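You operate a simulated robot arm through the tools that you are given. There is no shell and no other tool.

You are at the controls of a simulated robot arm. One attempt, no reset.

Task
Zero the thickness gauge on the metal block: it must read 30.0 mm.
Fine: carriage out again, block back where it stood.

Only the result counts: the job must be done as asked and must still hold three seconds after the hand-in. Knocking over, shifting, dropping, spilling or breaking anything else fails it.

Robot
A 7-joint arm with a two-finger parallel gripper, fixed in place. Base frame: the origin is at the foot of the arm, x ahead of it, y to its left, z up; the work surface is at about z = 0. Lengths are in mm, angles in rad, forces in N, time in s.
With the tool pointing down near the work surface it reaches from about 240 to 620 mm from the base axis. Its first joint turns from -1.152 to 1.152 rad. Payload 2.6 kg.
Tool frame: the origin (TCP) lies between the finger pads and is the grasp point; the fingertips stand 30 mm ahead of it; z points along the fingers, y is the line along which they close. The gripper opens to 94 mm. The fingers are 28 mm wide and 10 mm thick; the gripper's body (50 by 96 mm) begins 55 mm behind the TCP.
Orientation is that of the tool frame in the base frame, as a unit quaternion [x, y, z, w]. With the fingers straight down and closing along the base's y, the tool's x points along the base's -x, its y along +y and its z along -z.

Tools
- The arm moves only by the tool jog_arm. Its argument "steps" is a list of rows, each an object (a shift or turn left out is 0, a gripper value left out holds the last) with "grip": the gripper command, from -1 (shut) to 1 (fully open), values between in proportion; "xyz": the shift along the tool's x, y, z in mm, a list of three; "angular": the turn, a rotation vector about the tool's x, y, z in rad, a list of three. In form: [{"grip": grip, "xyz": [dx, dy, dz], "angular": [wx, wy, wz]}, ...]. A call has 1 to 20 rows; each row shifts and turns the commanded pose from where the row before left it, along the tool's axes as they then stand. A row lasts 0.2 s, in which the tool goes at most 50 mm and 0.15 rad; a call with a longer step from one row to the next is refused whole, and so is a gripper value outside its range. Where a pose cannot be reached the arm comes as near as it can. A force on the tool above 40 N (or 10 N above the force at the start of the call, whichever is more), or a blocked arm, ends the call early, and 0.2 s more pass. The fingers move at their own pace (about 72 mm/s each) and stop on an object; they squeeze with about 30 N. The grip force told is the motor's: it shows also when the fingers shut on nothing. Time passes only in rows, and 0.2 s behind the last, so rows that do not move let the fingers close. The reply holds the time, the measured pose of the TCP, the force on the tool along the base axes, the opening and the grip force, in the units named above and with some noise, with the torque about the TCP (base axes, N m) and any sound that the robot's microphone picked up, and new pictures: "pictures" is both (left out), scene, wrist or none.
- Cameras (640 x 400 px; columns grow to the right, rows downward): "scene" is fixed at [48.7, 447.7, 560.9]; the picture's right is [-0.61, -0.79, 0.00], its down [-0.49, 0.37, -0.79] and it looks along [0.63, -0.48, -0.62] (base axes); focal length 285 px, centre (320, 200). "wrist" rides on the gripper at [76, 14, -103] in the tool frame; the picture's right is [-0.18, 0.98, 0.00], its down [-0.75, -0.14, -0.64] and it looks along [-0.63, -0.12, 0.77] (tool axes); focal length 243 px, centre (320, 200). There is no depth. A picture from a camera that has moved, and an enlarged one, comes with that camera's place and axes in the base frame and with its lens.
- inspect(camera, box): a new picture of the part [left, top, right, bottom] of that camera's present view, enlarged. The clock stands still meanwhile.
- hand_in(): hands the job in; it is judged then, once.

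Places have to be worked out from the pictures, the camera data and where the tool is seen. Open the gripper and draw the arm clear of the work before you hand the job in, unless the task says otherwise.

The tools are called as a command line: name --argument value ..., lists and objects as JSON in quotes. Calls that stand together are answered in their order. jog_arm: Moves the arm, as the interface text tells. Its arguments: {"type":"object","properties":{"steps":{"type":"array"},"pictures":{"type":"string","enum":["both","scene","wrist","none"]}},"required":["steps"]} The other tools are called the same way: inspect (camera, box) takes an enlarged picture of a part of a camera's view; hand_in () hands the job in.

At the start:

```text
time_s: 0.0
ee_pos: [423.4, 58.4, 352.3]
tcp_rot: [0.002, 1.0, 0.001, 0.0]
contact_force: [0.2, 0.0, -0.7]
torque: [-0.02, -0.01, 0.03]
gripper_width: 94.1
gripper_force: 0.0
```

scene: 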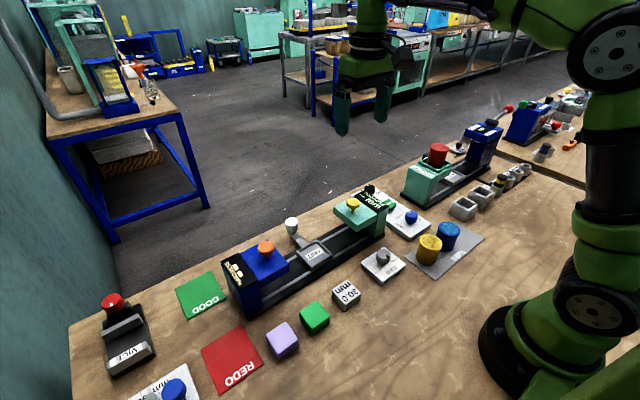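
wrist: 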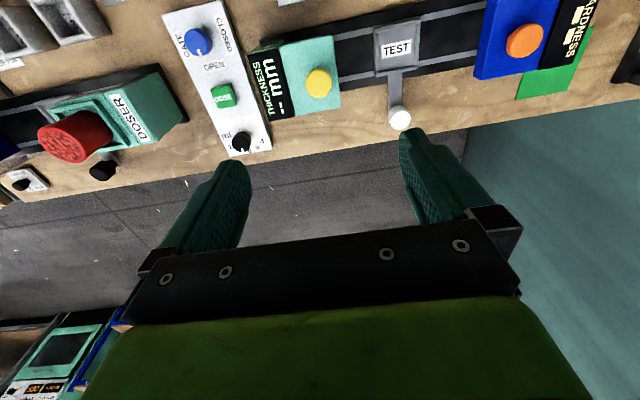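

I'll look at the scene first: the thickness gauge with its carriage, and the 30.0 mm block, need a closer look before any motion.

inspect --camera "scene" --box '[200, 160, 440, 310]'

inspect --camera "wrist" --box '[150, 0, 470, 200]'

inspect --camera "scene" --box '[330, 170, 500, 280]'

inspect --camera "scene" --box '[70, 260, 390, 400]'

```text
2.67 times, centred on (320, 235) of scene
camera zoom: at [48.7, 447.7, 560.9], right [-0.61, -0.79, 0.0], down [-0.49, 0.37, -0.79], along [0.63, -0.48, -0.62], focal length 759 px, centre (320, 107)
```

zoom: 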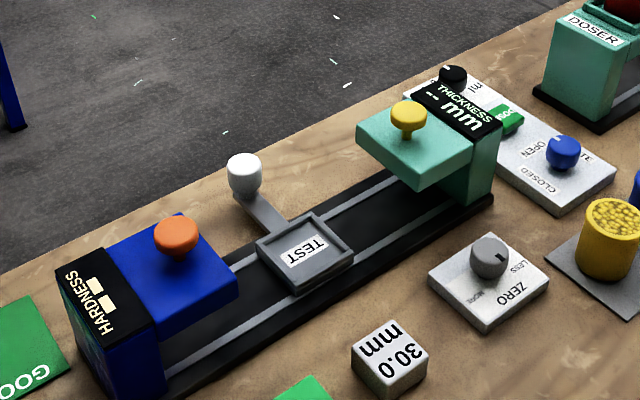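

```text
2.00 times, centred on (310, 100) of wrist
camera zoom: at [347.3, 71.3, 454.2], right [0.19, 0.98, 0.0], down [0.75, -0.14, 0.64], along [0.63, -0.12, -0.77], focal length 485 px, centre (340, 400)
```

zoom: 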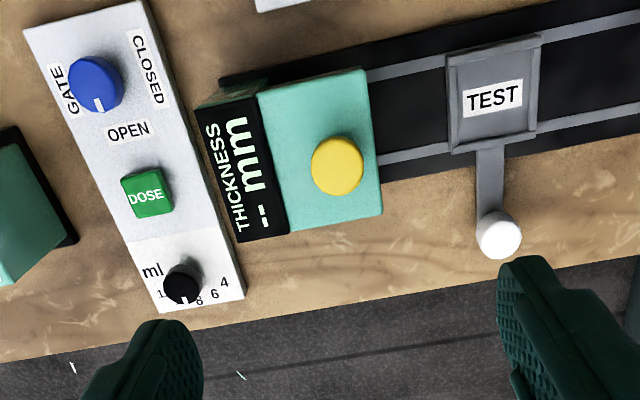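

```text
3.64 times, centred on (415, 225) of scene
camera zoom: at [48.7, 447.7, 560.9], right [-0.61, -0.79, 0.0], down [-0.49, 0.37, -0.79], along [0.63, -0.48, -0.62], focal length 1035 px, centre (-26, 109)
```

zoom: 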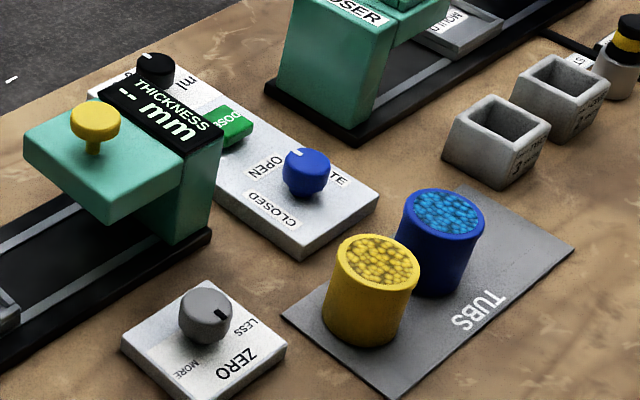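

```text
2.00 times, centred on (230, 330) of scene
camera zoom: at [48.7, 447.7, 560.9], right [-0.61, -0.79, 0.0], down [-0.49, 0.37, -0.79], along [0.63, -0.48, -0.62], focal length 569 px, centre (500, -60)
```

zoom: 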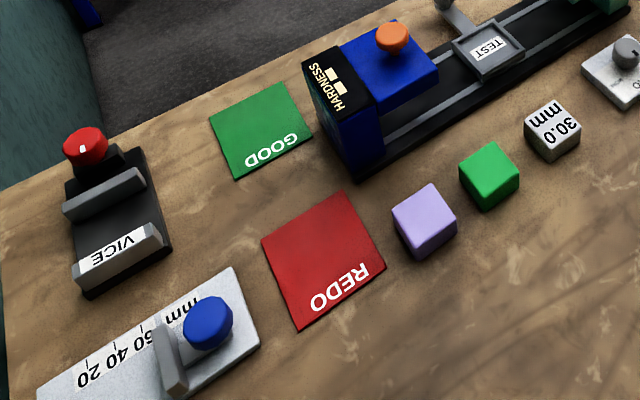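

Triangulating both views, I put the TEST carriage at about (426, 175, 31), its white handle knob near (523, 175, 60), the yellow gauge button near (428, 57, 132), the ZERO dial near (316, 52, 35) and the 30.0 mm block near (302, 183). I'll zoom in further on the block, dial and gauge.

inspect --camera "scene" --box '[320, 270, 376, 320]'

inspect --camera "scene" --box '[352, 240, 416, 290]'

inspect --camera "scene" --box '[325, 180, 405, 250]'

inspect --camera "scene" --box '[270, 210, 350, 275]'

```text
8.00 times, centred on (348, 295) of scene
camera zoom: at [48.7, 447.7, 560.9], right [-0.61, -0.79, 0.0], down [-0.49, 0.37, -0.79], along [0.63, -0.48, -0.62], focal length 2277 px, centre (96, -560)
```

zoom: 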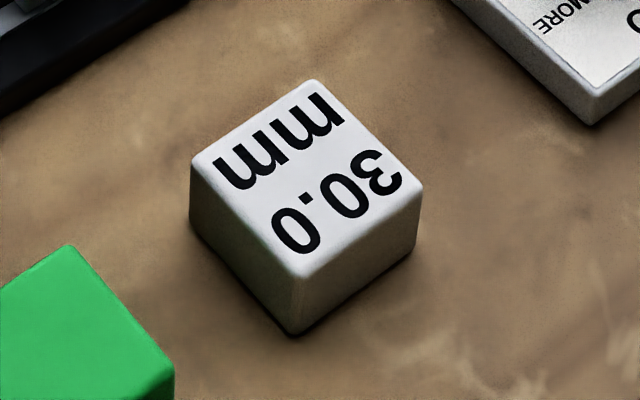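

```text
8.00 times, centred on (384, 265) of scene
camera zoom: at [48.7, 447.7, 560.9], right [-0.61, -0.79, 0.0], down [-0.49, 0.37, -0.79], along [0.63, -0.48, -0.62], focal length 2277 px, centre (-192, -320)
```

zoom: 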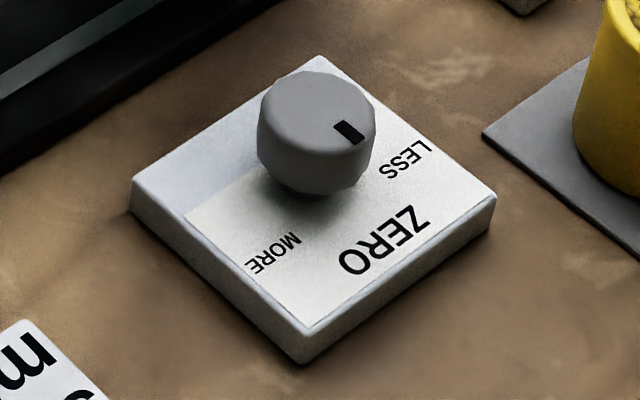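

```text
5.71 times, centred on (365, 215) of scene
camera zoom: at [48.7, 447.7, 560.9], right [-0.61, -0.79, 0.0], down [-0.49, 0.37, -0.79], along [0.63, -0.48, -0.62], focal length 1626 px, centre (63, 114)
```

zoom: 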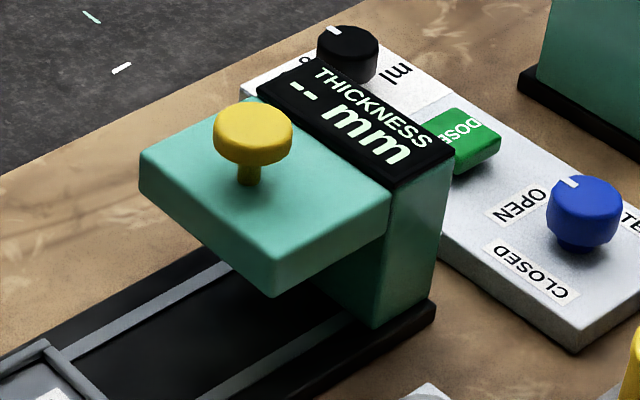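

```text
6.15 times, centred on (310, 242) of scene
camera zoom: at [48.7, 447.7, 560.9], right [-0.61, -0.79, 0.0], down [-0.49, 0.37, -0.79], along [0.63, -0.48, -0.62], focal length 1751 px, centre (382, -62)
```

zoom: 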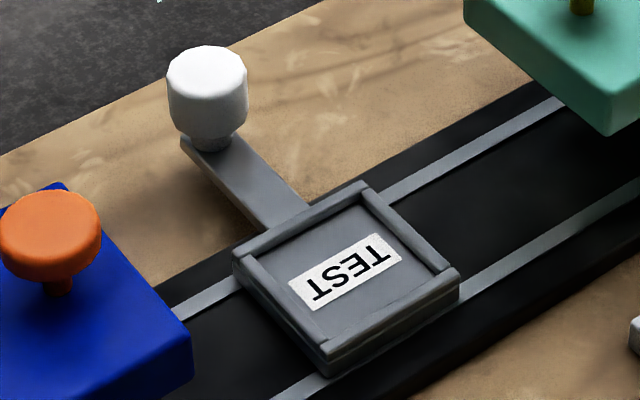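

The block is axis-aligned, about 43 x 43 mm and 30 mm high, centred near (300.5, 184.5). I'll fly the open gripper to a hover over it to refine this with the wrist camera.

jog_arm --steps '[{"grip": 1, "xyz": [0, 0, 10]}, {"xyz": [15, 15, 15]}, {"xyz": [20, 20, 20]}, {"xyz": [20, 20, 25]}, {"xyz": [20, 20, 25]}, {"xyz": [20, 20, 25]}, {"xyz": [15, 15, 25]}, {"xyz": [10, 12, 20]}, {"xyz": [3, 4, 7]}, {"xyz": [0, 0, 0]}, {"xyz": [0, 0, 0]}]'

```text
time_s: 2.4
ee_pos: [301.7, 183.6, 179.7]
tcp_rot: [0.002, 1.0, 0.001, 0.001]
contact_force: [-0.3, -0.1, 0.5]
torque: [-0.02, 0.01, 0.01]
gripper_width: 94.2
gripper_force: 0.0
camera wrist: at [224.9, 197.5, 282.6], right [0.19, 0.98, 0.0], down [0.75, -0.14, 0.64], along [0.63, -0.12, -0.77], focal length 243 px, centre (320, 200)
```

scene: 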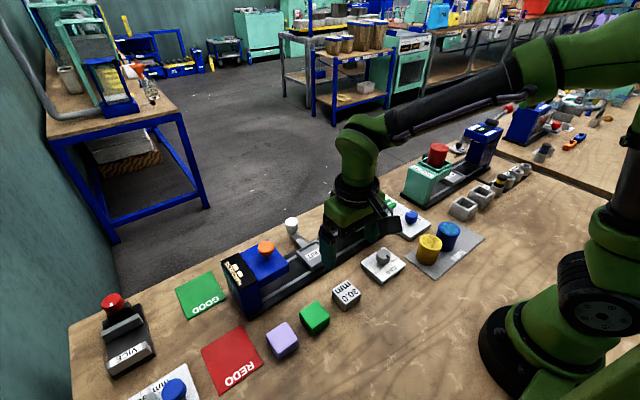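
wrist: 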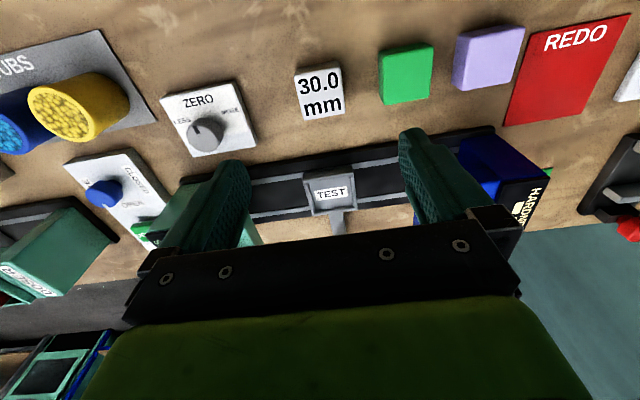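

inspect --camera "wrist" --box '[270, 50, 370, 130]'

inspect --camera "wrist" --box '[150, 70, 270, 165]'

inspect --camera "wrist" --box '[270, 150, 400, 245]'

```text
5.00 times, centred on (320, 90) of wrist
camera zoom: at [224.9, 197.5, 282.6], right [0.19, 0.98, 0.0], down [0.75, -0.14, 0.64], along [0.63, -0.12, -0.77], focal length 1213 px, centre (320, 750)
```

zoom: 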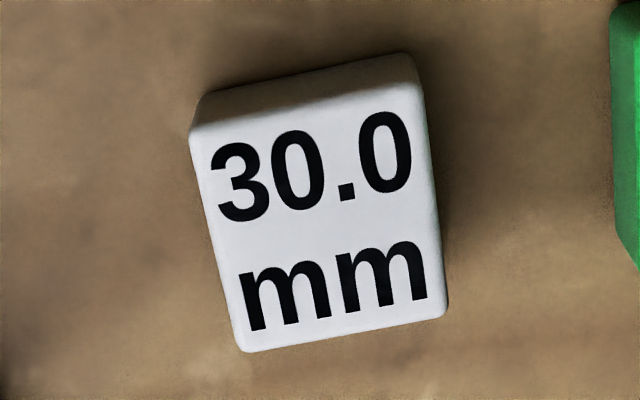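

```text
4.21 times, centred on (210, 118) of wrist
camera zoom: at [224.9, 197.5, 282.6], right [0.19, 0.98, 0.0], down [0.75, -0.14, 0.64], along [0.63, -0.12, -0.77], focal length 1022 px, centre (783, 547)
```

zoom: 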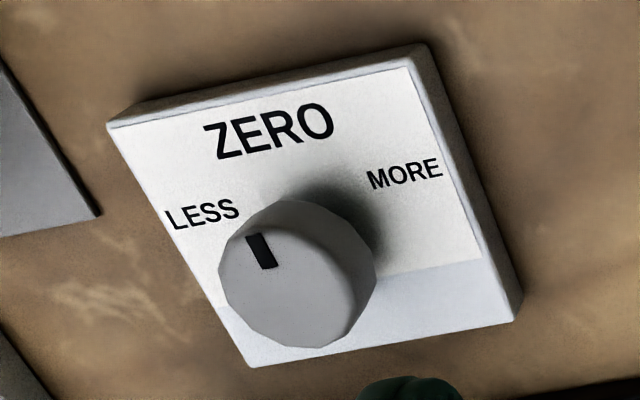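

```text
4.21 times, centred on (335, 198) of wrist
camera zoom: at [224.9, 197.5, 282.6], right [0.19, 0.98, 0.0], down [0.75, -0.14, 0.64], along [0.63, -0.12, -0.77], focal length 1022 px, centre (257, 210)
```

zoom: 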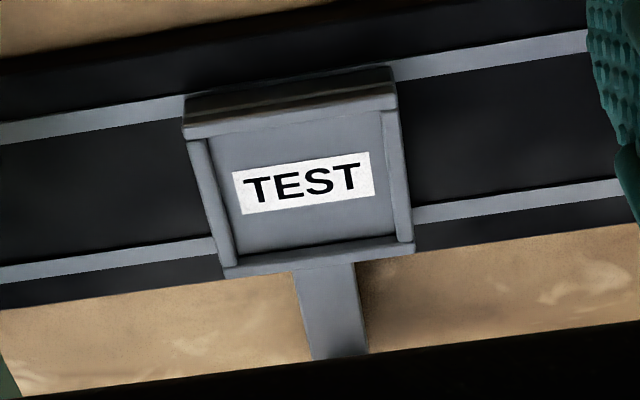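

The wrist view puts the block centre at about (298.5, 184.5), aligned with the axes, with the green block starting near y=245. I'll part-close the gripper to about 68 mm to stay clear of it and come down to z≈90, then check.

jog_arm --steps '[{"grip": 0.45, "xyz": [2, 0.9, 10]}, {"xyz": [1.2, 0, 20]}, {"xyz": [0, 0, 25]}, {"xyz": [0, 0, 20]}, {"xyz": [0, 0, 15]}, {"xyz": [0, 0, 0]}]'

```text
time_s: 3.8
ee_pos: [297.3, 184.2, 89.3]
tcp_rot: [0.002, 1.0, 0.0, 0.0]
contact_force: [0.2, 0.8, -0.2]
torque: [0.0, -0.02, -0.04]
gripper_width: 68.2
gripper_force: 0.1
camera wrist: at [221.7, 198.5, 191.8], right [0.19, 0.98, 0.0], down [0.75, -0.14, 0.64], along [0.63, -0.12, -0.77], focal length 243 px, centre (320, 200)
```

scene: 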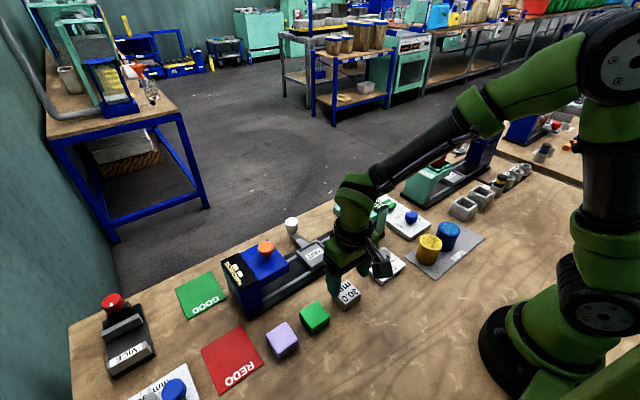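
wrist: 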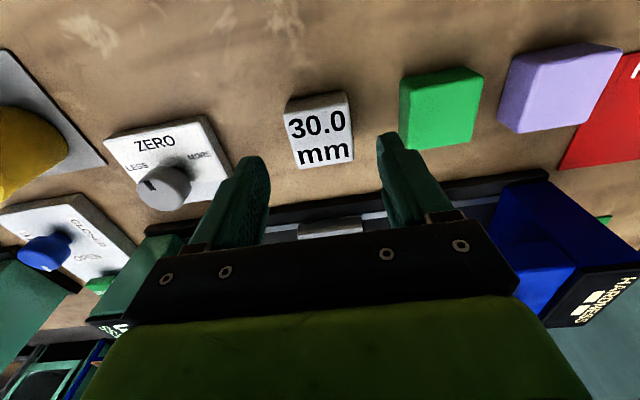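

inspect --camera "wrist" --box '[200, 70, 440, 220]'

inspect --camera "scene" --box '[300, 230, 400, 320]'

```text
2.67 times, centred on (320, 145) of wrist
camera zoom: at [221.7, 198.5, 191.8], right [0.19, 0.98, 0.0], down [0.75, -0.14, 0.64], along [0.63, -0.12, -0.77], focal length 647 px, centre (320, 347)
```

zoom: 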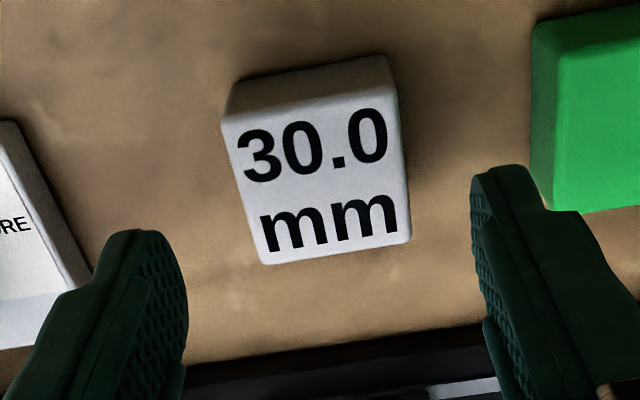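

```text
4.44 times, centred on (350, 275) of scene
camera zoom: at [48.7, 447.7, 560.9], right [-0.61, -0.79, 0.0], down [-0.49, 0.37, -0.79], along [0.63, -0.48, -0.62], focal length 1265 px, centre (187, -133)
```

zoom: 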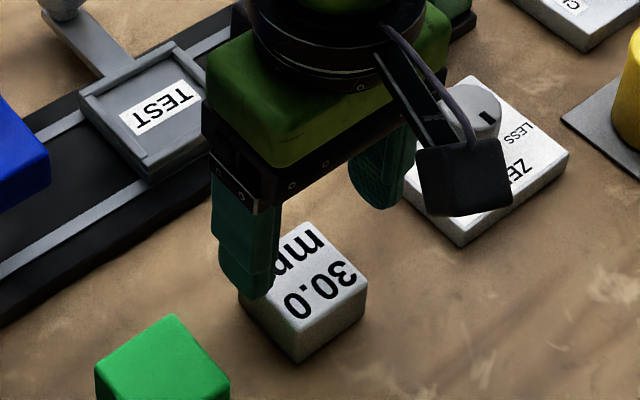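

The block centre refines to (299, 184.6) and the fingers straddle it evenly with the green block clear. I'll descend to TCP z≈43 (fingertips about 13 mm above the table) and close.

jog_arm --steps '[{"grip": 0.45, "xyz": [-1.5, 0.4, 15]}, {"xyz": [0, 0, 16]}, {"xyz": [0, 0, 10]}, {"xyz": [0, 0, 5]}, {"xyz": [0, 0, 0]}, {"xyz": [0, 0, 0]}]'

```text
time_s: 5.2
ee_pos: [301.9, 185.2, 44.1]
tcp_rot: [0.002, 1.0, 0.001, 0.001]
contact_force: [0.3, 0.7, 0.4]
torque: [-0.03, 0.0, -0.01]
gripper_width: 68.3
gripper_force: 0.0
camera wrist: at [224.0, 199.0, 145.9], right [0.19, 0.98, 0.0], down [0.75, -0.14, 0.64], along [0.63, -0.12, -0.77], focal length 243 px, centre (320, 200)
```

scene: 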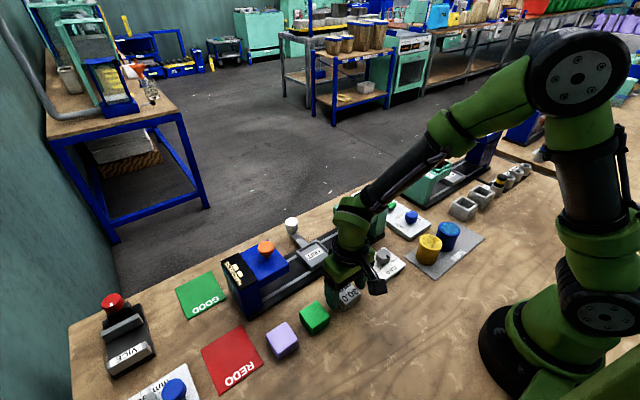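
wrist: 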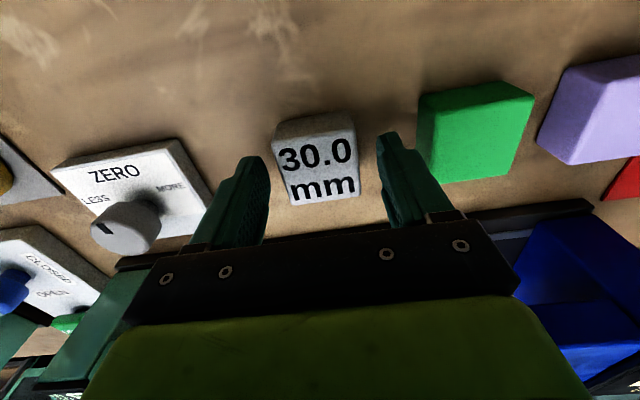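

The fingers are around the block at TCP z≈44 with no contact. I'm closing on it.

jog_arm --steps '[{"grip": -1}, {"grip": -1}, {"grip": -1}, {"grip": -1}]'

inspect --camera "scene" --box '[300, 230, 400, 320]'

```text
time_s: 6.2
ee_pos: [300.2, 184.4, 43.4]
tcp_rot: [0.001, 1.0, 0.001, 0.001]
contact_force: [0.2, -0.1, 0.2]
torque: [-0.04, -0.04, -0.01]
gripper_width: 45.6
gripper_force: 30.0
camera wrist: at [224.0, 199.1, 146.0], right [0.19, 0.98, 0.0], down [0.75, -0.14, 0.64], along [0.63, -0.12, -0.77], focal length 243 px, centre (320, 200)
```

scene: 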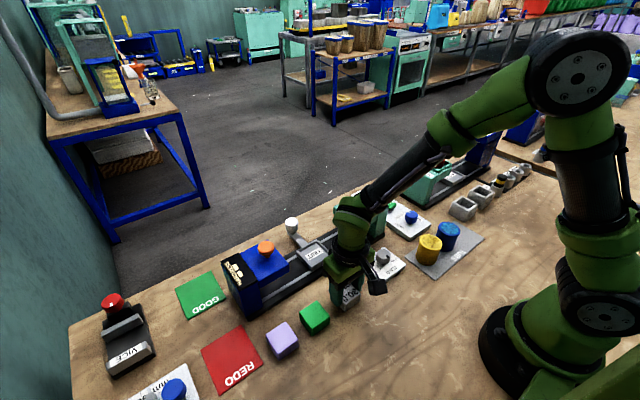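
wrist: 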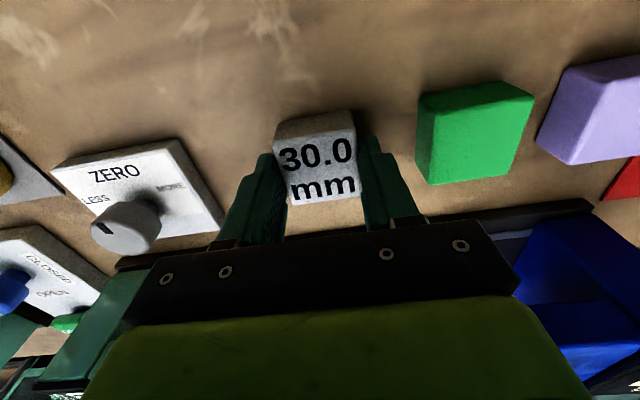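

```text
4.44 times, centred on (350, 275) of scene
camera zoom: at [48.7, 447.7, 560.9], right [-0.61, -0.79, 0.0], down [-0.49, 0.37, -0.79], along [0.63, -0.48, -0.62], focal length 1265 px, centre (187, -133)
```

zoom: 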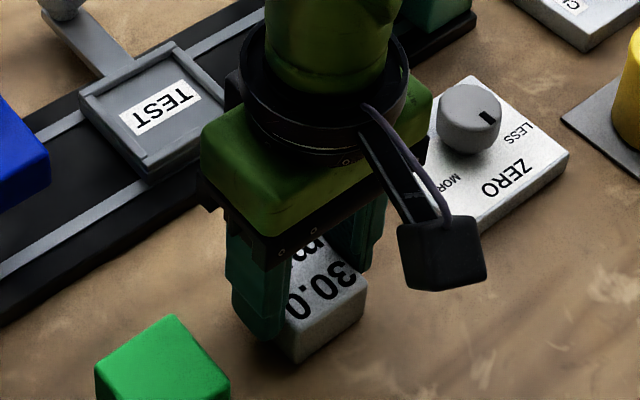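

The gripper holds the block (45.6 mm, 30 N). Before moving, I'll measure the tray accurately with an enlarged scene view.

inspect --camera "scene" --box '[290, 230, 346, 275]'

jog_arm --steps '[{"grip": -1, "xyz": [0, 0, -5]}, {"xyz": [0, 0, -15]}, {"xyz": [0, 0, -20]}, {"xyz": [0, 0, -20]}, {"xyz": [0, 0, -20]}, {"xyz": [0, 0, -10]}, {"xyz": [0, 0, 0]}]'

```text
8.89 times, centred on (318, 252) of scene
camera zoom: at [48.7, 447.7, 560.9], right [-0.61, -0.79, 0.0], down [-0.49, 0.37, -0.79], along [0.63, -0.48, -0.62], focal length 2530 px, centre (338, -267)
```

zoom: 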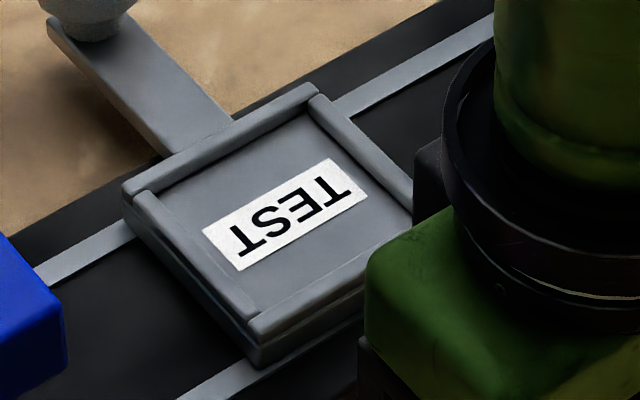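

```text
time_s: 7.8
ee_pos: [300.6, 184.9, 134.4]
tcp_rot: [0.003, 1.0, 0.001, 0.0]
contact_force: [0.7, 0.3, -2.7]
torque: [0.01, 0.01, 0.02]
gripper_width: 45.4
gripper_force: 30.5
camera wrist: at [223.9, 199.2, 236.6], right [0.19, 0.98, 0.0], down [0.75, -0.14, 0.64], along [0.63, -0.12, -0.77], focal length 243 px, centre (320, 200)
```

scene: 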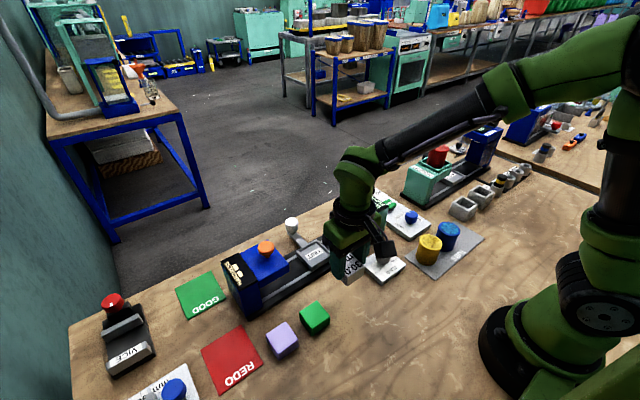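
wrist: 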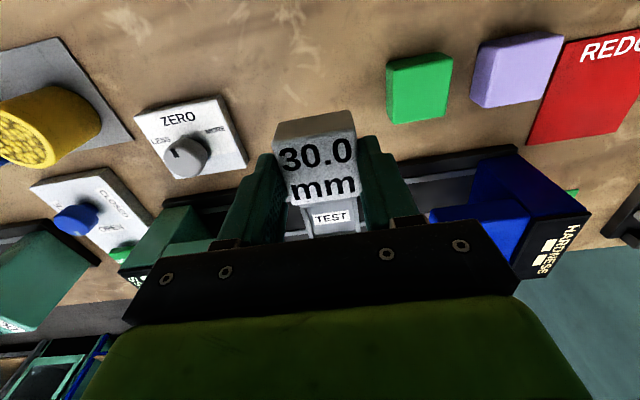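

The block is lifted cleanly with its bottom near z=90. I'll carry it to above the tray (relative shift about +128, −9 mm) at that height and check alignment before lowering.

jog_arm --steps '[{"grip": -1, "xyz": [-10, 0, 0]}, {"xyz": [-20, -2, 0]}, {"xyz": [-25, -2, 0]}, {"xyz": [-25, -2, 0]}, {"xyz": [-25, -2, 0]}, {"xyz": [-15, -1, 0]}, {"xyz": [-8, -0.3, 0]}, {"xyz": [0, 0, 0]}, {"xyz": [0, 0, 0]}]'

inspect --camera "scene" --box '[280, 200, 370, 275]'

inspect --camera "wrist" --box '[220, 90, 440, 240]'

```text
time_s: 9.8
ee_pos: [427.5, 175.0, 133.9]
tcp_rot: [0.002, 1.0, 0.001, 0.001]
contact_force: [0.7, 0.5, -2.2]
torque: [0.0, -0.01, -0.01]
gripper_width: 45.4
gripper_force: 30.1
camera wrist: at [351.8, 189.0, 236.2], right [0.19, 0.98, 0.0], down [0.75, -0.14, 0.64], along [0.63, -0.12, -0.77], focal length 243 px, centre (320, 200)
```

scene: 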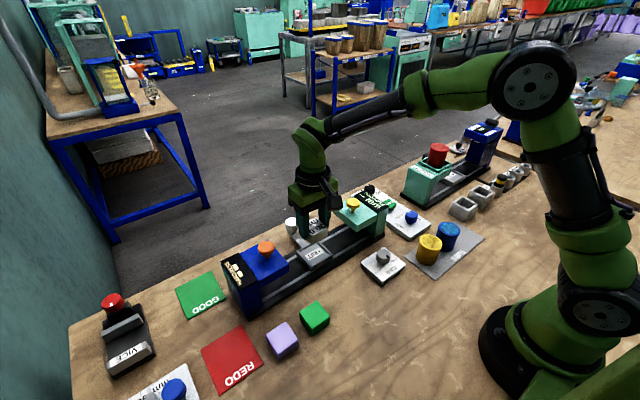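
wrist: 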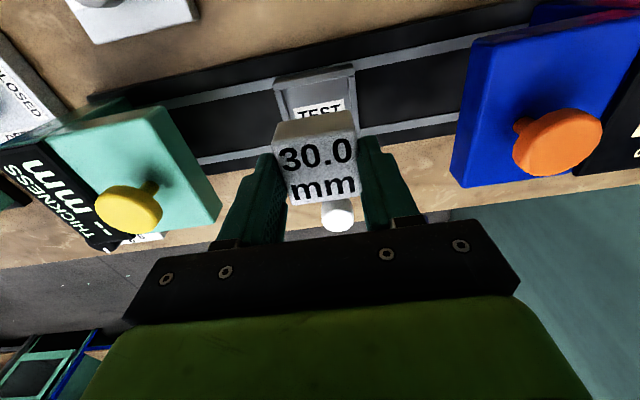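

```text
5.33 times, centred on (325, 238) of scene
camera zoom: at [48.7, 447.7, 560.9], right [-0.61, -0.79, 0.0], down [-0.49, 0.37, -0.79], along [0.63, -0.48, -0.62], focal length 1518 px, centre (293, 0)
```

zoom: 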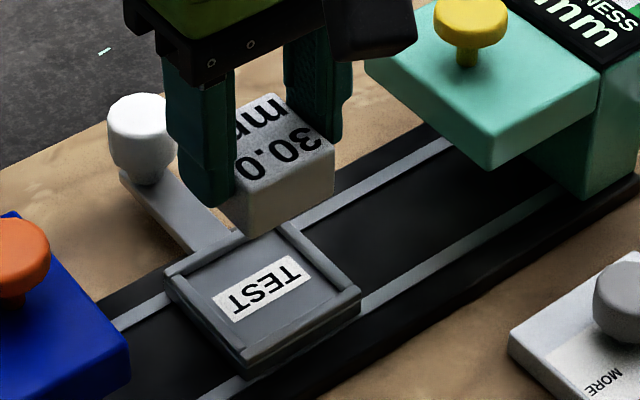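

```text
2.67 times, centred on (330, 165) of wrist
camera zoom: at [351.8, 189.0, 236.2], right [0.19, 0.98, 0.0], down [0.75, -0.14, 0.64], along [0.63, -0.12, -0.77], focal length 647 px, centre (293, 293)
```

zoom: 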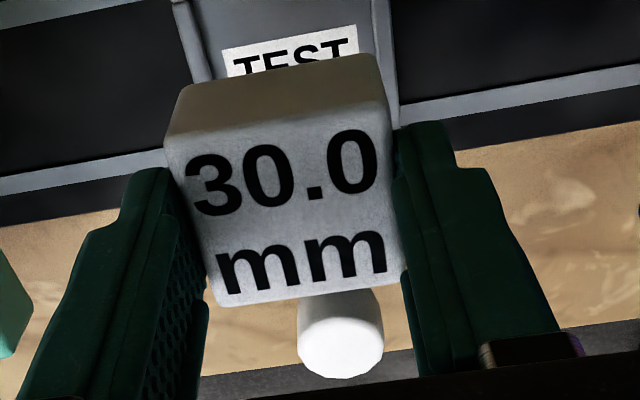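

Alignment looks close: block near (426, 175) and tray centre near (425.5, 175). I'll lower until the block bottom is about 10 mm above the rim and check closely.

jog_arm --steps '[{"grip": -1, "xyz": [0, 0, 10]}, {"xyz": [0, 0, 15]}, {"xyz": [0, 0, 12]}, {"xyz": [0, 0, 8]}, {"xyz": [0, 0, 0]}, {"xyz": [0, 0, 0]}]'

inspect --camera "scene" --box '[285, 215, 349, 265]'

inspect --camera "wrist" --box '[240, 90, 400, 200]'

```text
time_s: 11.2
ee_pos: [427.2, 175.6, 88.4]
tcp_rot: [0.002, 1.0, 0.0, 0.002]
contact_force: [0.2, -0.5, -1.9]
torque: [-0.01, -0.03, 0.03]
gripper_width: 45.5
gripper_force: 29.8
camera wrist: at [351.5, 189.8, 191.1], right [0.19, 0.98, 0.0], down [0.75, -0.14, 0.64], along [0.63, -0.12, -0.77], focal length 243 px, centre (320, 200)
```

scene: 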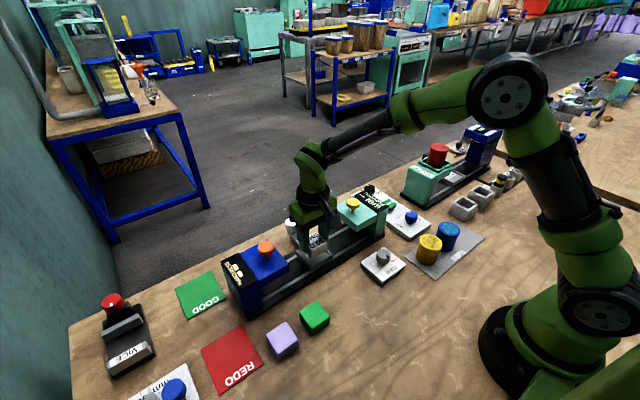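
wrist: 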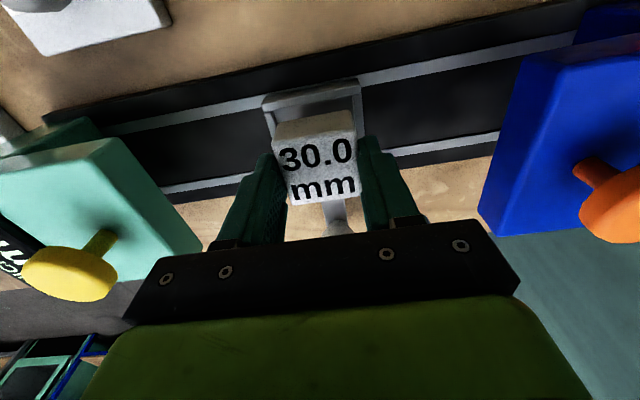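

```text
8.00 times, centred on (317, 240) of scene
camera zoom: at [48.7, 447.7, 560.9], right [-0.61, -0.79, 0.0], down [-0.49, 0.37, -0.79], along [0.63, -0.48, -0.62], focal length 2277 px, centre (344, -120)
```

zoom: 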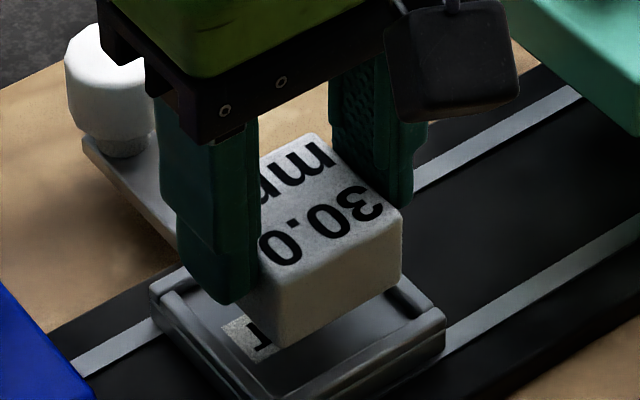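

```text
3.64 times, centred on (320, 145) of wrist
camera zoom: at [351.5, 189.8, 191.1], right [0.19, 0.98, 0.0], down [0.75, -0.14, 0.64], along [0.63, -0.12, -0.77], focal length 882 px, centre (320, 400)
```

zoom: 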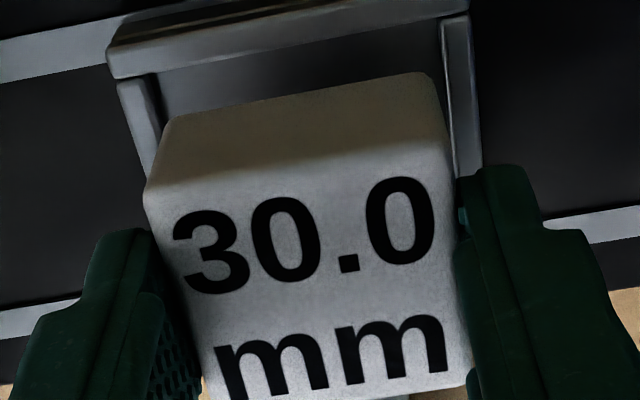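

In this closer view the tray opening runs about x 401–451, y 151–201, and the block's near face is at about 405.6, so it sits roughly 1 mm too far forward. I'll shift it −1.2 mm in x, lower 11 mm and check the force.

jog_arm --steps '[{"grip": -1, "xyz": [1.2, 0.2, 3]}, {"xyz": [0, 0, 4]}, {"xyz": [0, 0, 4]}, {"xyz": [0, 0, 0]}]'

inspect --camera "scene" --box '[285, 215, 349, 265]'

inspect --camera "wrist" --box '[240, 90, 400, 200]'

```text
time_s: 12.2
ee_pos: [426.5, 177.0, 78.2]
tcp_rot: [0.001, 1.0, 0.001, 0.001]
contact_force: [0.5, 0.5, -2.5]
torque: [0.02, 0.0, -0.02]
gripper_width: 45.6
gripper_force: 30.3
camera wrist: at [350.2, 189.9, 180.3], right [0.19, 0.98, 0.0], down [0.75, -0.14, 0.64], along [0.63, -0.12, -0.77], focal length 243 px, centre (320, 200)
```

scene: 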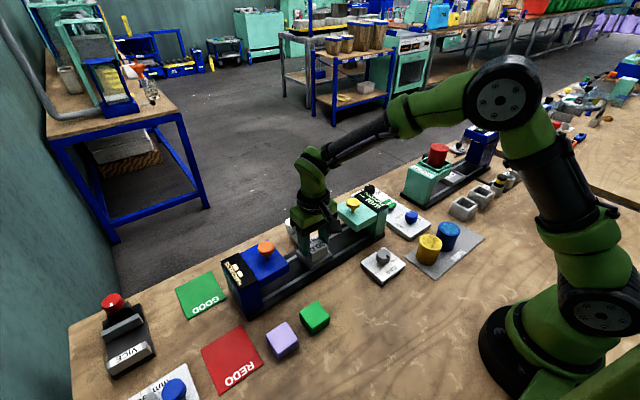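
wrist: 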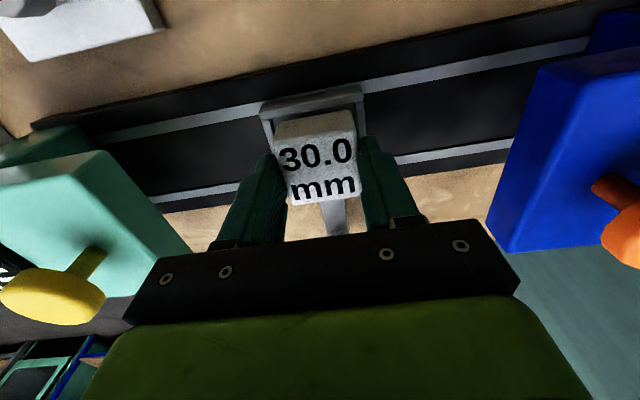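

```text
8.00 times, centred on (317, 240) of scene
camera zoom: at [48.7, 447.7, 560.9], right [-0.61, -0.79, 0.0], down [-0.49, 0.37, -0.79], along [0.63, -0.48, -0.62], focal length 2277 px, centre (344, -120)
```

zoom: 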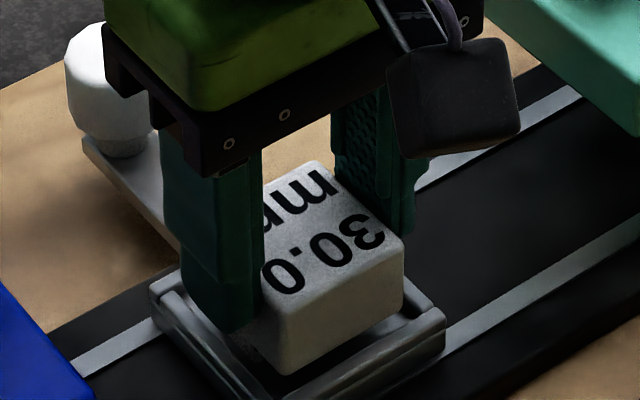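

```text
3.64 times, centred on (320, 145) of wrist
camera zoom: at [350.2, 189.9, 180.3], right [0.19, 0.98, 0.0], down [0.75, -0.14, 0.64], along [0.63, -0.12, -0.77], focal length 882 px, centre (320, 400)
```

zoom: 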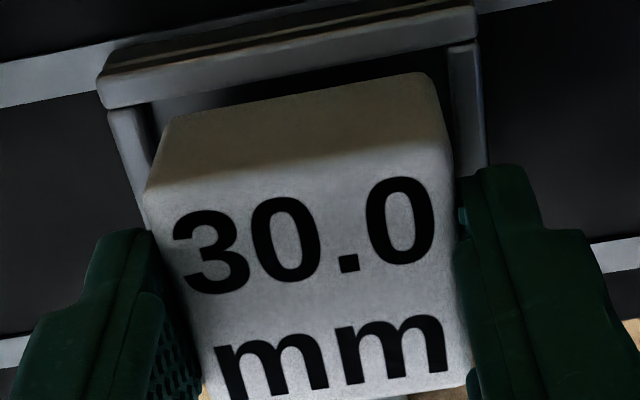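

The block is now between the rims (clearance about 4 mm on the near side, 2–3 mm elsewhere). I'll nudge it −0.8 mm in x and +0.4 in y, then lower in small steps watching for contact.

jog_arm --steps '[{"grip": -1, "xyz": [0.8, 0.4, 1]}, {"xyz": [0, 0, 1.5]}, {"xyz": [0, 0, 1]}, {"xyz": [0, 0, 0]}]' --pictures "none"

inspect --camera "scene" --box '[285, 215, 349, 265]'

```text
time_s: 13.2
ee_pos: [425.3, 175.9, 74.9]
tcp_rot: [0.002, 1.0, 0.001, 0.001]
contact_force: [-0.4, 0.2, -1.7]
torque: [-0.03, 0.01, -0.04]
gripper_width: 45.3
gripper_force: 30.6
```

```text
8.00 times, centred on (317, 240) of scene
camera zoom: at [48.7, 447.7, 560.9], right [-0.61, -0.79, 0.0], down [-0.49, 0.37, -0.79], along [0.63, -0.48, -0.62], focal length 2277 px, centre (344, -120)
```

zoom: 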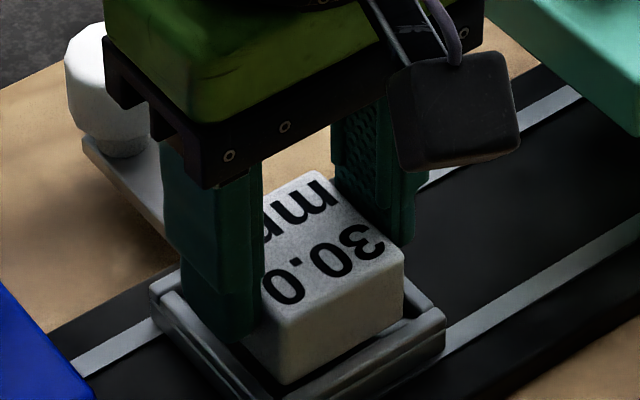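

No contact yet; the force still shows the block's weight. I keep lowering by 1 mm steps.

jog_arm --steps '[{"grip": -1, "xyz": [0, 0, 1]}, {"xyz": [0, 0, 1]}, {"xyz": [0, 0, 0]}]' --pictures "none"

inspect --camera "scene" --box '[285, 215, 349, 265]'

```text
time_s: 14.0
ee_pos: [426.6, 176.4, 73.8]
tcp_rot: [0.002, 1.0, 0.0, 0.001]
contact_force: [-5.3, -2.1, 12.8]
torque: [-0.28, 0.57, -0.04]
gripper_width: 45.3
gripper_force: 29.8
```

```text
8.00 times, centred on (317, 240) of scene
camera zoom: at [48.6, 447.6, 561.0], right [-0.61, -0.79, 0.0], down [-0.49, 0.37, -0.79], along [0.63, -0.48, -0.62], focal length 2277 px, centre (344, -120)
```

zoom: 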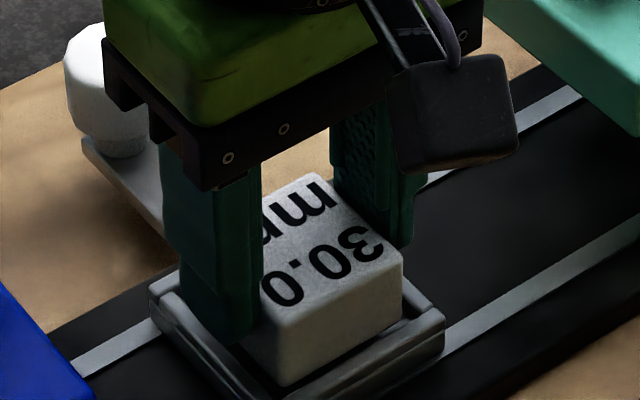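

Contact at block bottom z≈30 (about +13 N), consistent with the tray floor; the block sits between the rims. I'll relax 0.7 mm and open the fingers moderately.

jog_arm --steps '[{"grip": -1, "xyz": [0, 0, -0.7]}, {"grip": 0.3, "xyz": [0, 0, 0]}, {"grip": 0.3, "xyz": [0, 0, 0]}, {"grip": 0.3, "xyz": [0, 0, 0]}]'

inspect --camera "scene" --box '[285, 215, 349, 265]'

inspect --camera "wrist" --box '[240, 90, 400, 200]'

```text
time_s: 15.0
ee_pos: [426.3, 176.1, 73.8]
tcp_rot: [0.002, 1.0, 0.001, 0.001]
contact_force: [0.7, 0.5, 0.1]
torque: [-0.01, 0.02, 0.01]
gripper_width: 61.0
gripper_force: 0.2
camera wrist: at [349.8, 190.0, 175.4], right [0.19, 0.98, 0.0], down [0.75, -0.14, 0.64], along [0.63, -0.12, -0.77], focal length 243 px, centre (320, 200)
```

scene: 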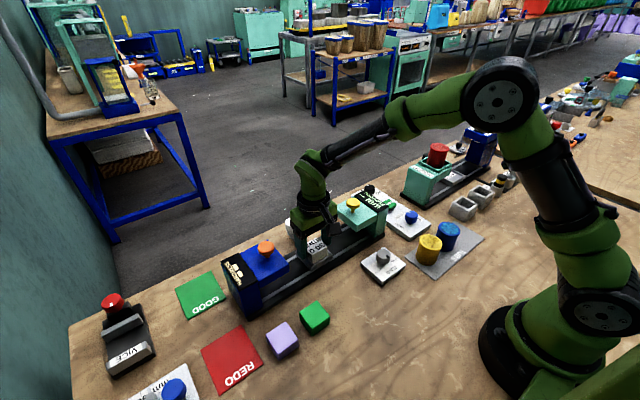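
wrist: 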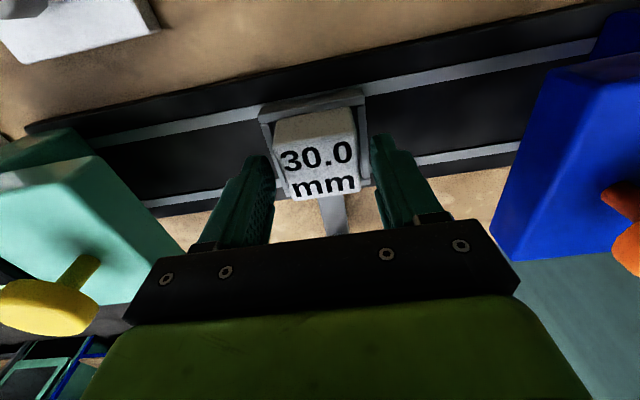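

```text
8.00 times, centred on (317, 240) of scene
camera zoom: at [48.7, 447.7, 560.9], right [-0.61, -0.79, 0.0], down [-0.49, 0.37, -0.79], along [0.63, -0.48, -0.62], focal length 2277 px, centre (344, -120)
```

zoom: 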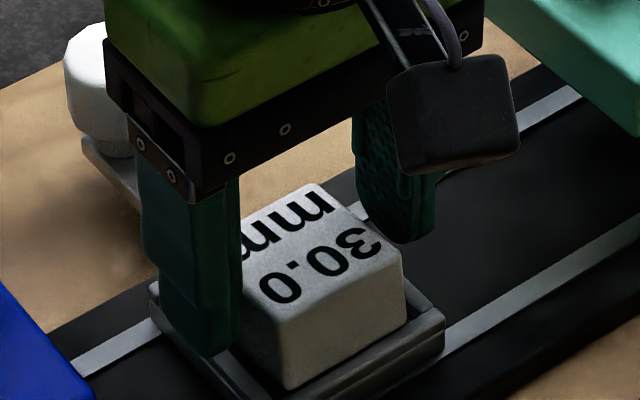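

```text
3.64 times, centred on (320, 145) of wrist
camera zoom: at [349.8, 190.0, 175.4], right [0.19, 0.98, 0.0], down [0.75, -0.14, 0.64], along [0.63, -0.12, -0.77], focal length 882 px, centre (320, 400)
```

zoom: 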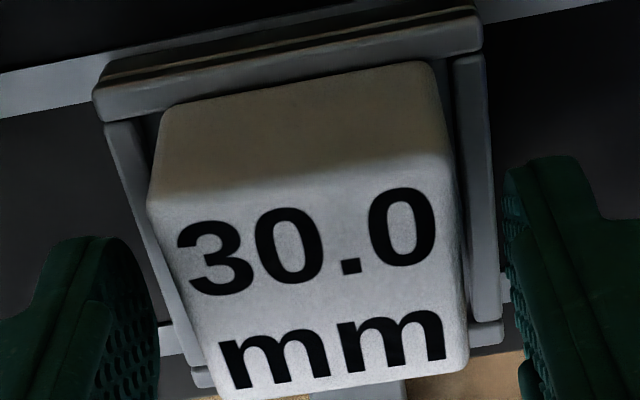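

The block sits squarely inside the tray. I'll raise the open gripper straight up, then move over the white carriage handle.

jog_arm --steps '[{"grip": 0.3, "xyz": [0, 0, -10]}, {"xyz": [0, 0, -20]}, {"xyz": [0, 0, -30]}, {"xyz": [0, 0, -25]}, {"xyz": [-15, 0, -10]}, {"xyz": [-25, 0, 0]}, {"xyz": [-25, 0, 0]}, {"xyz": [-20, 0, 0]}, {"xyz": [-10, 0, 0]}, {"xyz": [0, 0, 0]}]'

inspect --camera "wrist" --box '[230, 50, 410, 180]'

inspect --camera "scene" --box '[260, 190, 360, 270]'

```text
time_s: 17.2
ee_pos: [520.6, 174.5, 167.6]
tcp_rot: [0.002, 1.0, 0.001, 0.001]
contact_force: [0.0, 0.2, -0.4]
torque: [0.02, 0.01, -0.01]
gripper_width: 60.9
gripper_force: 0.0
camera wrist: at [445.0, 189.6, 270.6], right [0.19, 0.98, 0.0], down [0.75, -0.14, 0.64], along [0.63, -0.12, -0.77], focal length 243 px, centre (320, 200)
```

scene: 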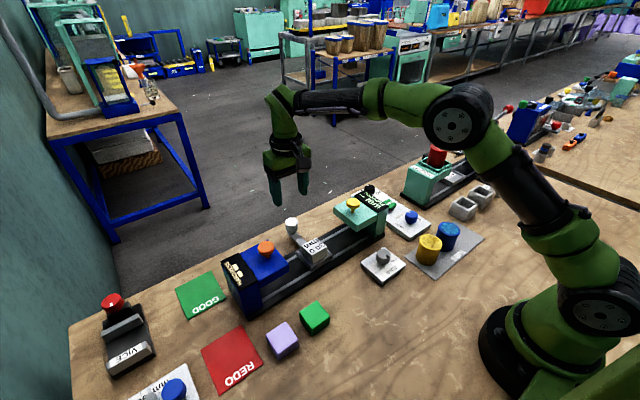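
wrist: 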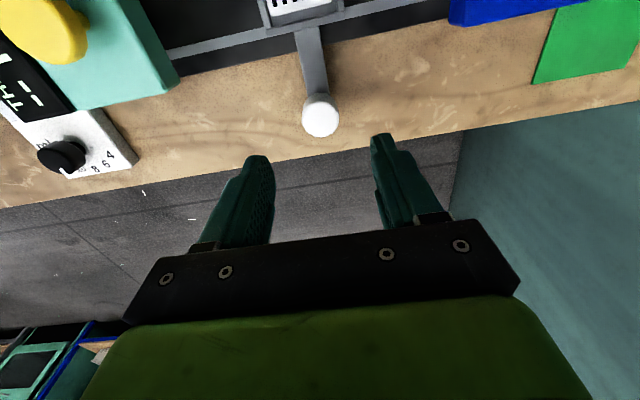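

```text
3.08 times, centred on (320, 115) of wrist
camera zoom: at [445.0, 189.6, 270.6], right [0.19, 0.98, 0.0], down [0.75, -0.14, 0.64], along [0.63, -0.12, -0.77], focal length 746 px, centre (320, 462)
```

zoom: 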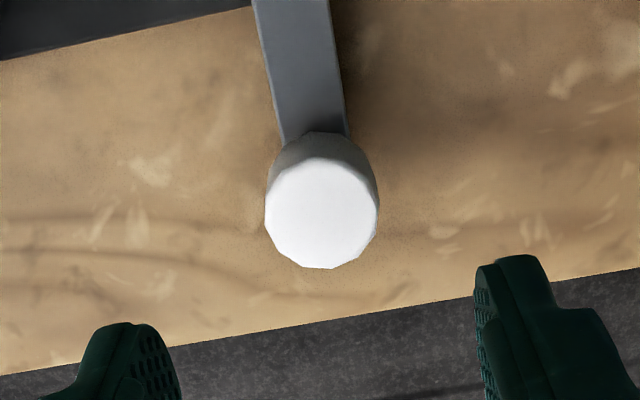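

```text
5.00 times, centred on (310, 230) of scene
camera zoom: at [48.7, 447.7, 560.9], right [-0.61, -0.79, 0.0], down [-0.49, 0.37, -0.79], along [0.63, -0.48, -0.62], focal length 1423 px, centre (370, 50)
```

zoom: 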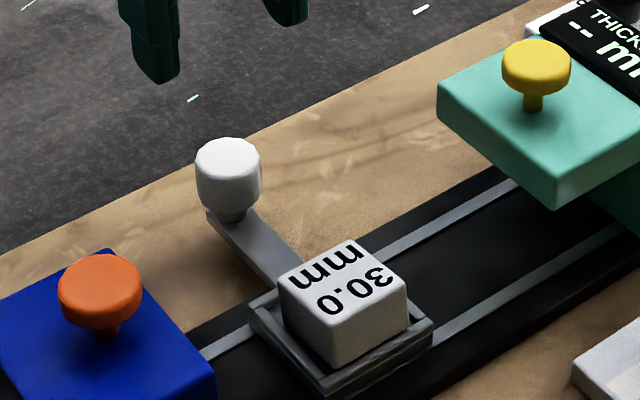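

The handle knob's top is at about (522.5, 175.5, 68.5), roughly 31 mm in diameter. I'll centre over it and lower to TCP z≈80, so that the fingertips are at z≈50, then grip.

jog_arm --steps '[{"grip": 0.3, "xyz": [-2, 1, 15]}, {"xyz": [0, 0, 25]}, {"xyz": [0, 0, 22]}, {"xyz": [0, 0, 16]}, {"xyz": [0, 0, 8]}, {"xyz": [0, 0, 0]}, {"xyz": [0, 0, 0]}]'

inspect --camera "wrist" --box '[230, 90, 410, 220]'

inspect --camera "scene" --box '[260, 190, 360, 270]'

```text
time_s: 18.8
ee_pos: [523.2, 177.9, 83.1]
tcp_rot: [0.001, 1.0, 0.001, 0.001]
contact_force: [0.3, 0.9, -0.1]
torque: [0.0, -0.01, 0.0]
gripper_width: 61.1
gripper_force: 0.1
camera wrist: at [446.5, 190.9, 184.6], right [0.19, 0.98, 0.0], down [0.75, -0.14, 0.64], along [0.63, -0.12, -0.77], focal length 243 px, centre (320, 200)
```

scene: 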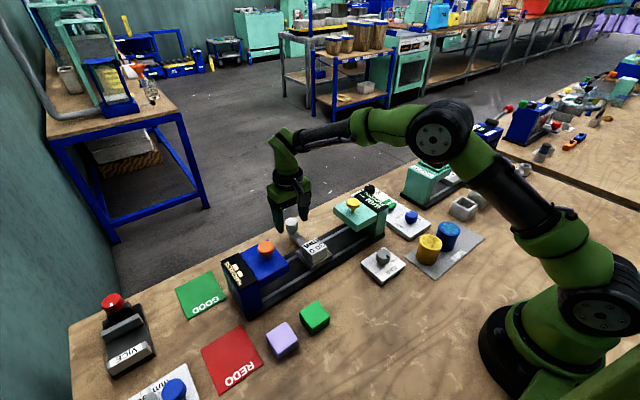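
wrist: 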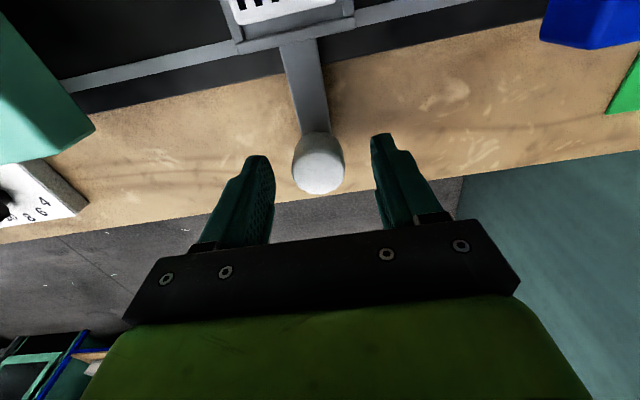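

```text
3.08 times, centred on (320, 155) of wrist
camera zoom: at [446.5, 190.9, 184.6], right [0.19, 0.98, 0.0], down [0.75, -0.14, 0.64], along [0.63, -0.12, -0.77], focal length 746 px, centre (320, 338)
```

zoom: 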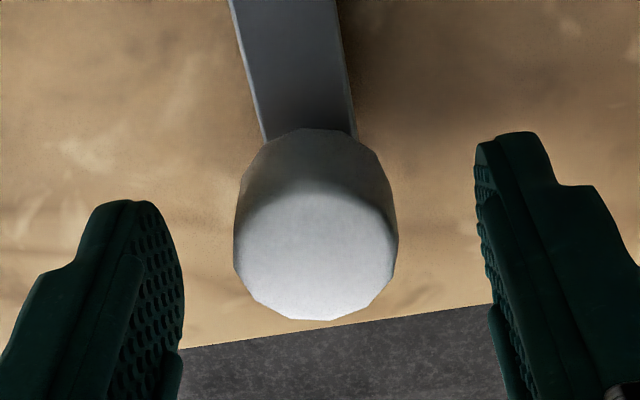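

```text
5.00 times, centred on (310, 230) of scene
camera zoom: at [48.7, 447.7, 560.9], right [-0.61, -0.79, 0.0], down [-0.49, 0.37, -0.79], along [0.63, -0.48, -0.62], focal length 1423 px, centre (370, 50)
```

zoom: 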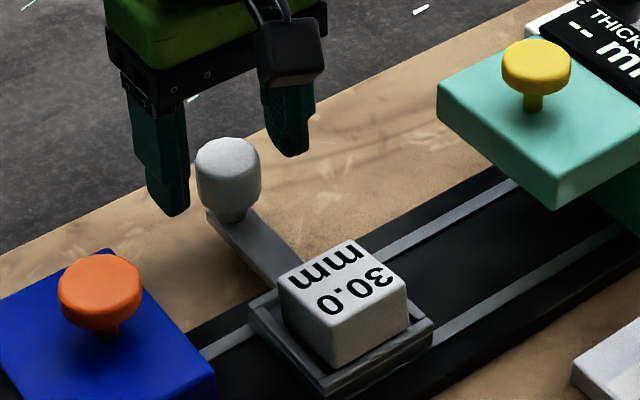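

The knob is centred between the fingers within about 1 mm. I'm closing on it.

jog_arm --steps '[{"grip": 0.3, "xyz": [0.5, -0.7, 2]}, {"grip": -1}, {"grip": -1}, {"grip": -1}, {"grip": -1}]' --pictures "wrist"

```text
time_s: 20.0
ee_pos: [522.3, 177.6, 80.9]
tcp_rot: [0.002, 1.0, 0.0, 0.001]
contact_force: [0.2, -2.2, 1.3]
torque: [-0.36, 0.05, -0.11]
gripper_width: 33.5
gripper_force: 45.0
camera wrist: at [446.1, 190.0, 182.7], right [0.19, 0.98, 0.0], down [0.75, -0.14, 0.64], along [0.63, -0.12, -0.77], focal length 243 px, centre (320, 200)
```

wrist: 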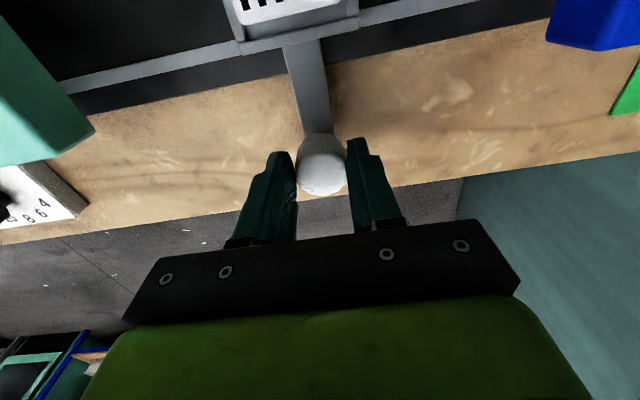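

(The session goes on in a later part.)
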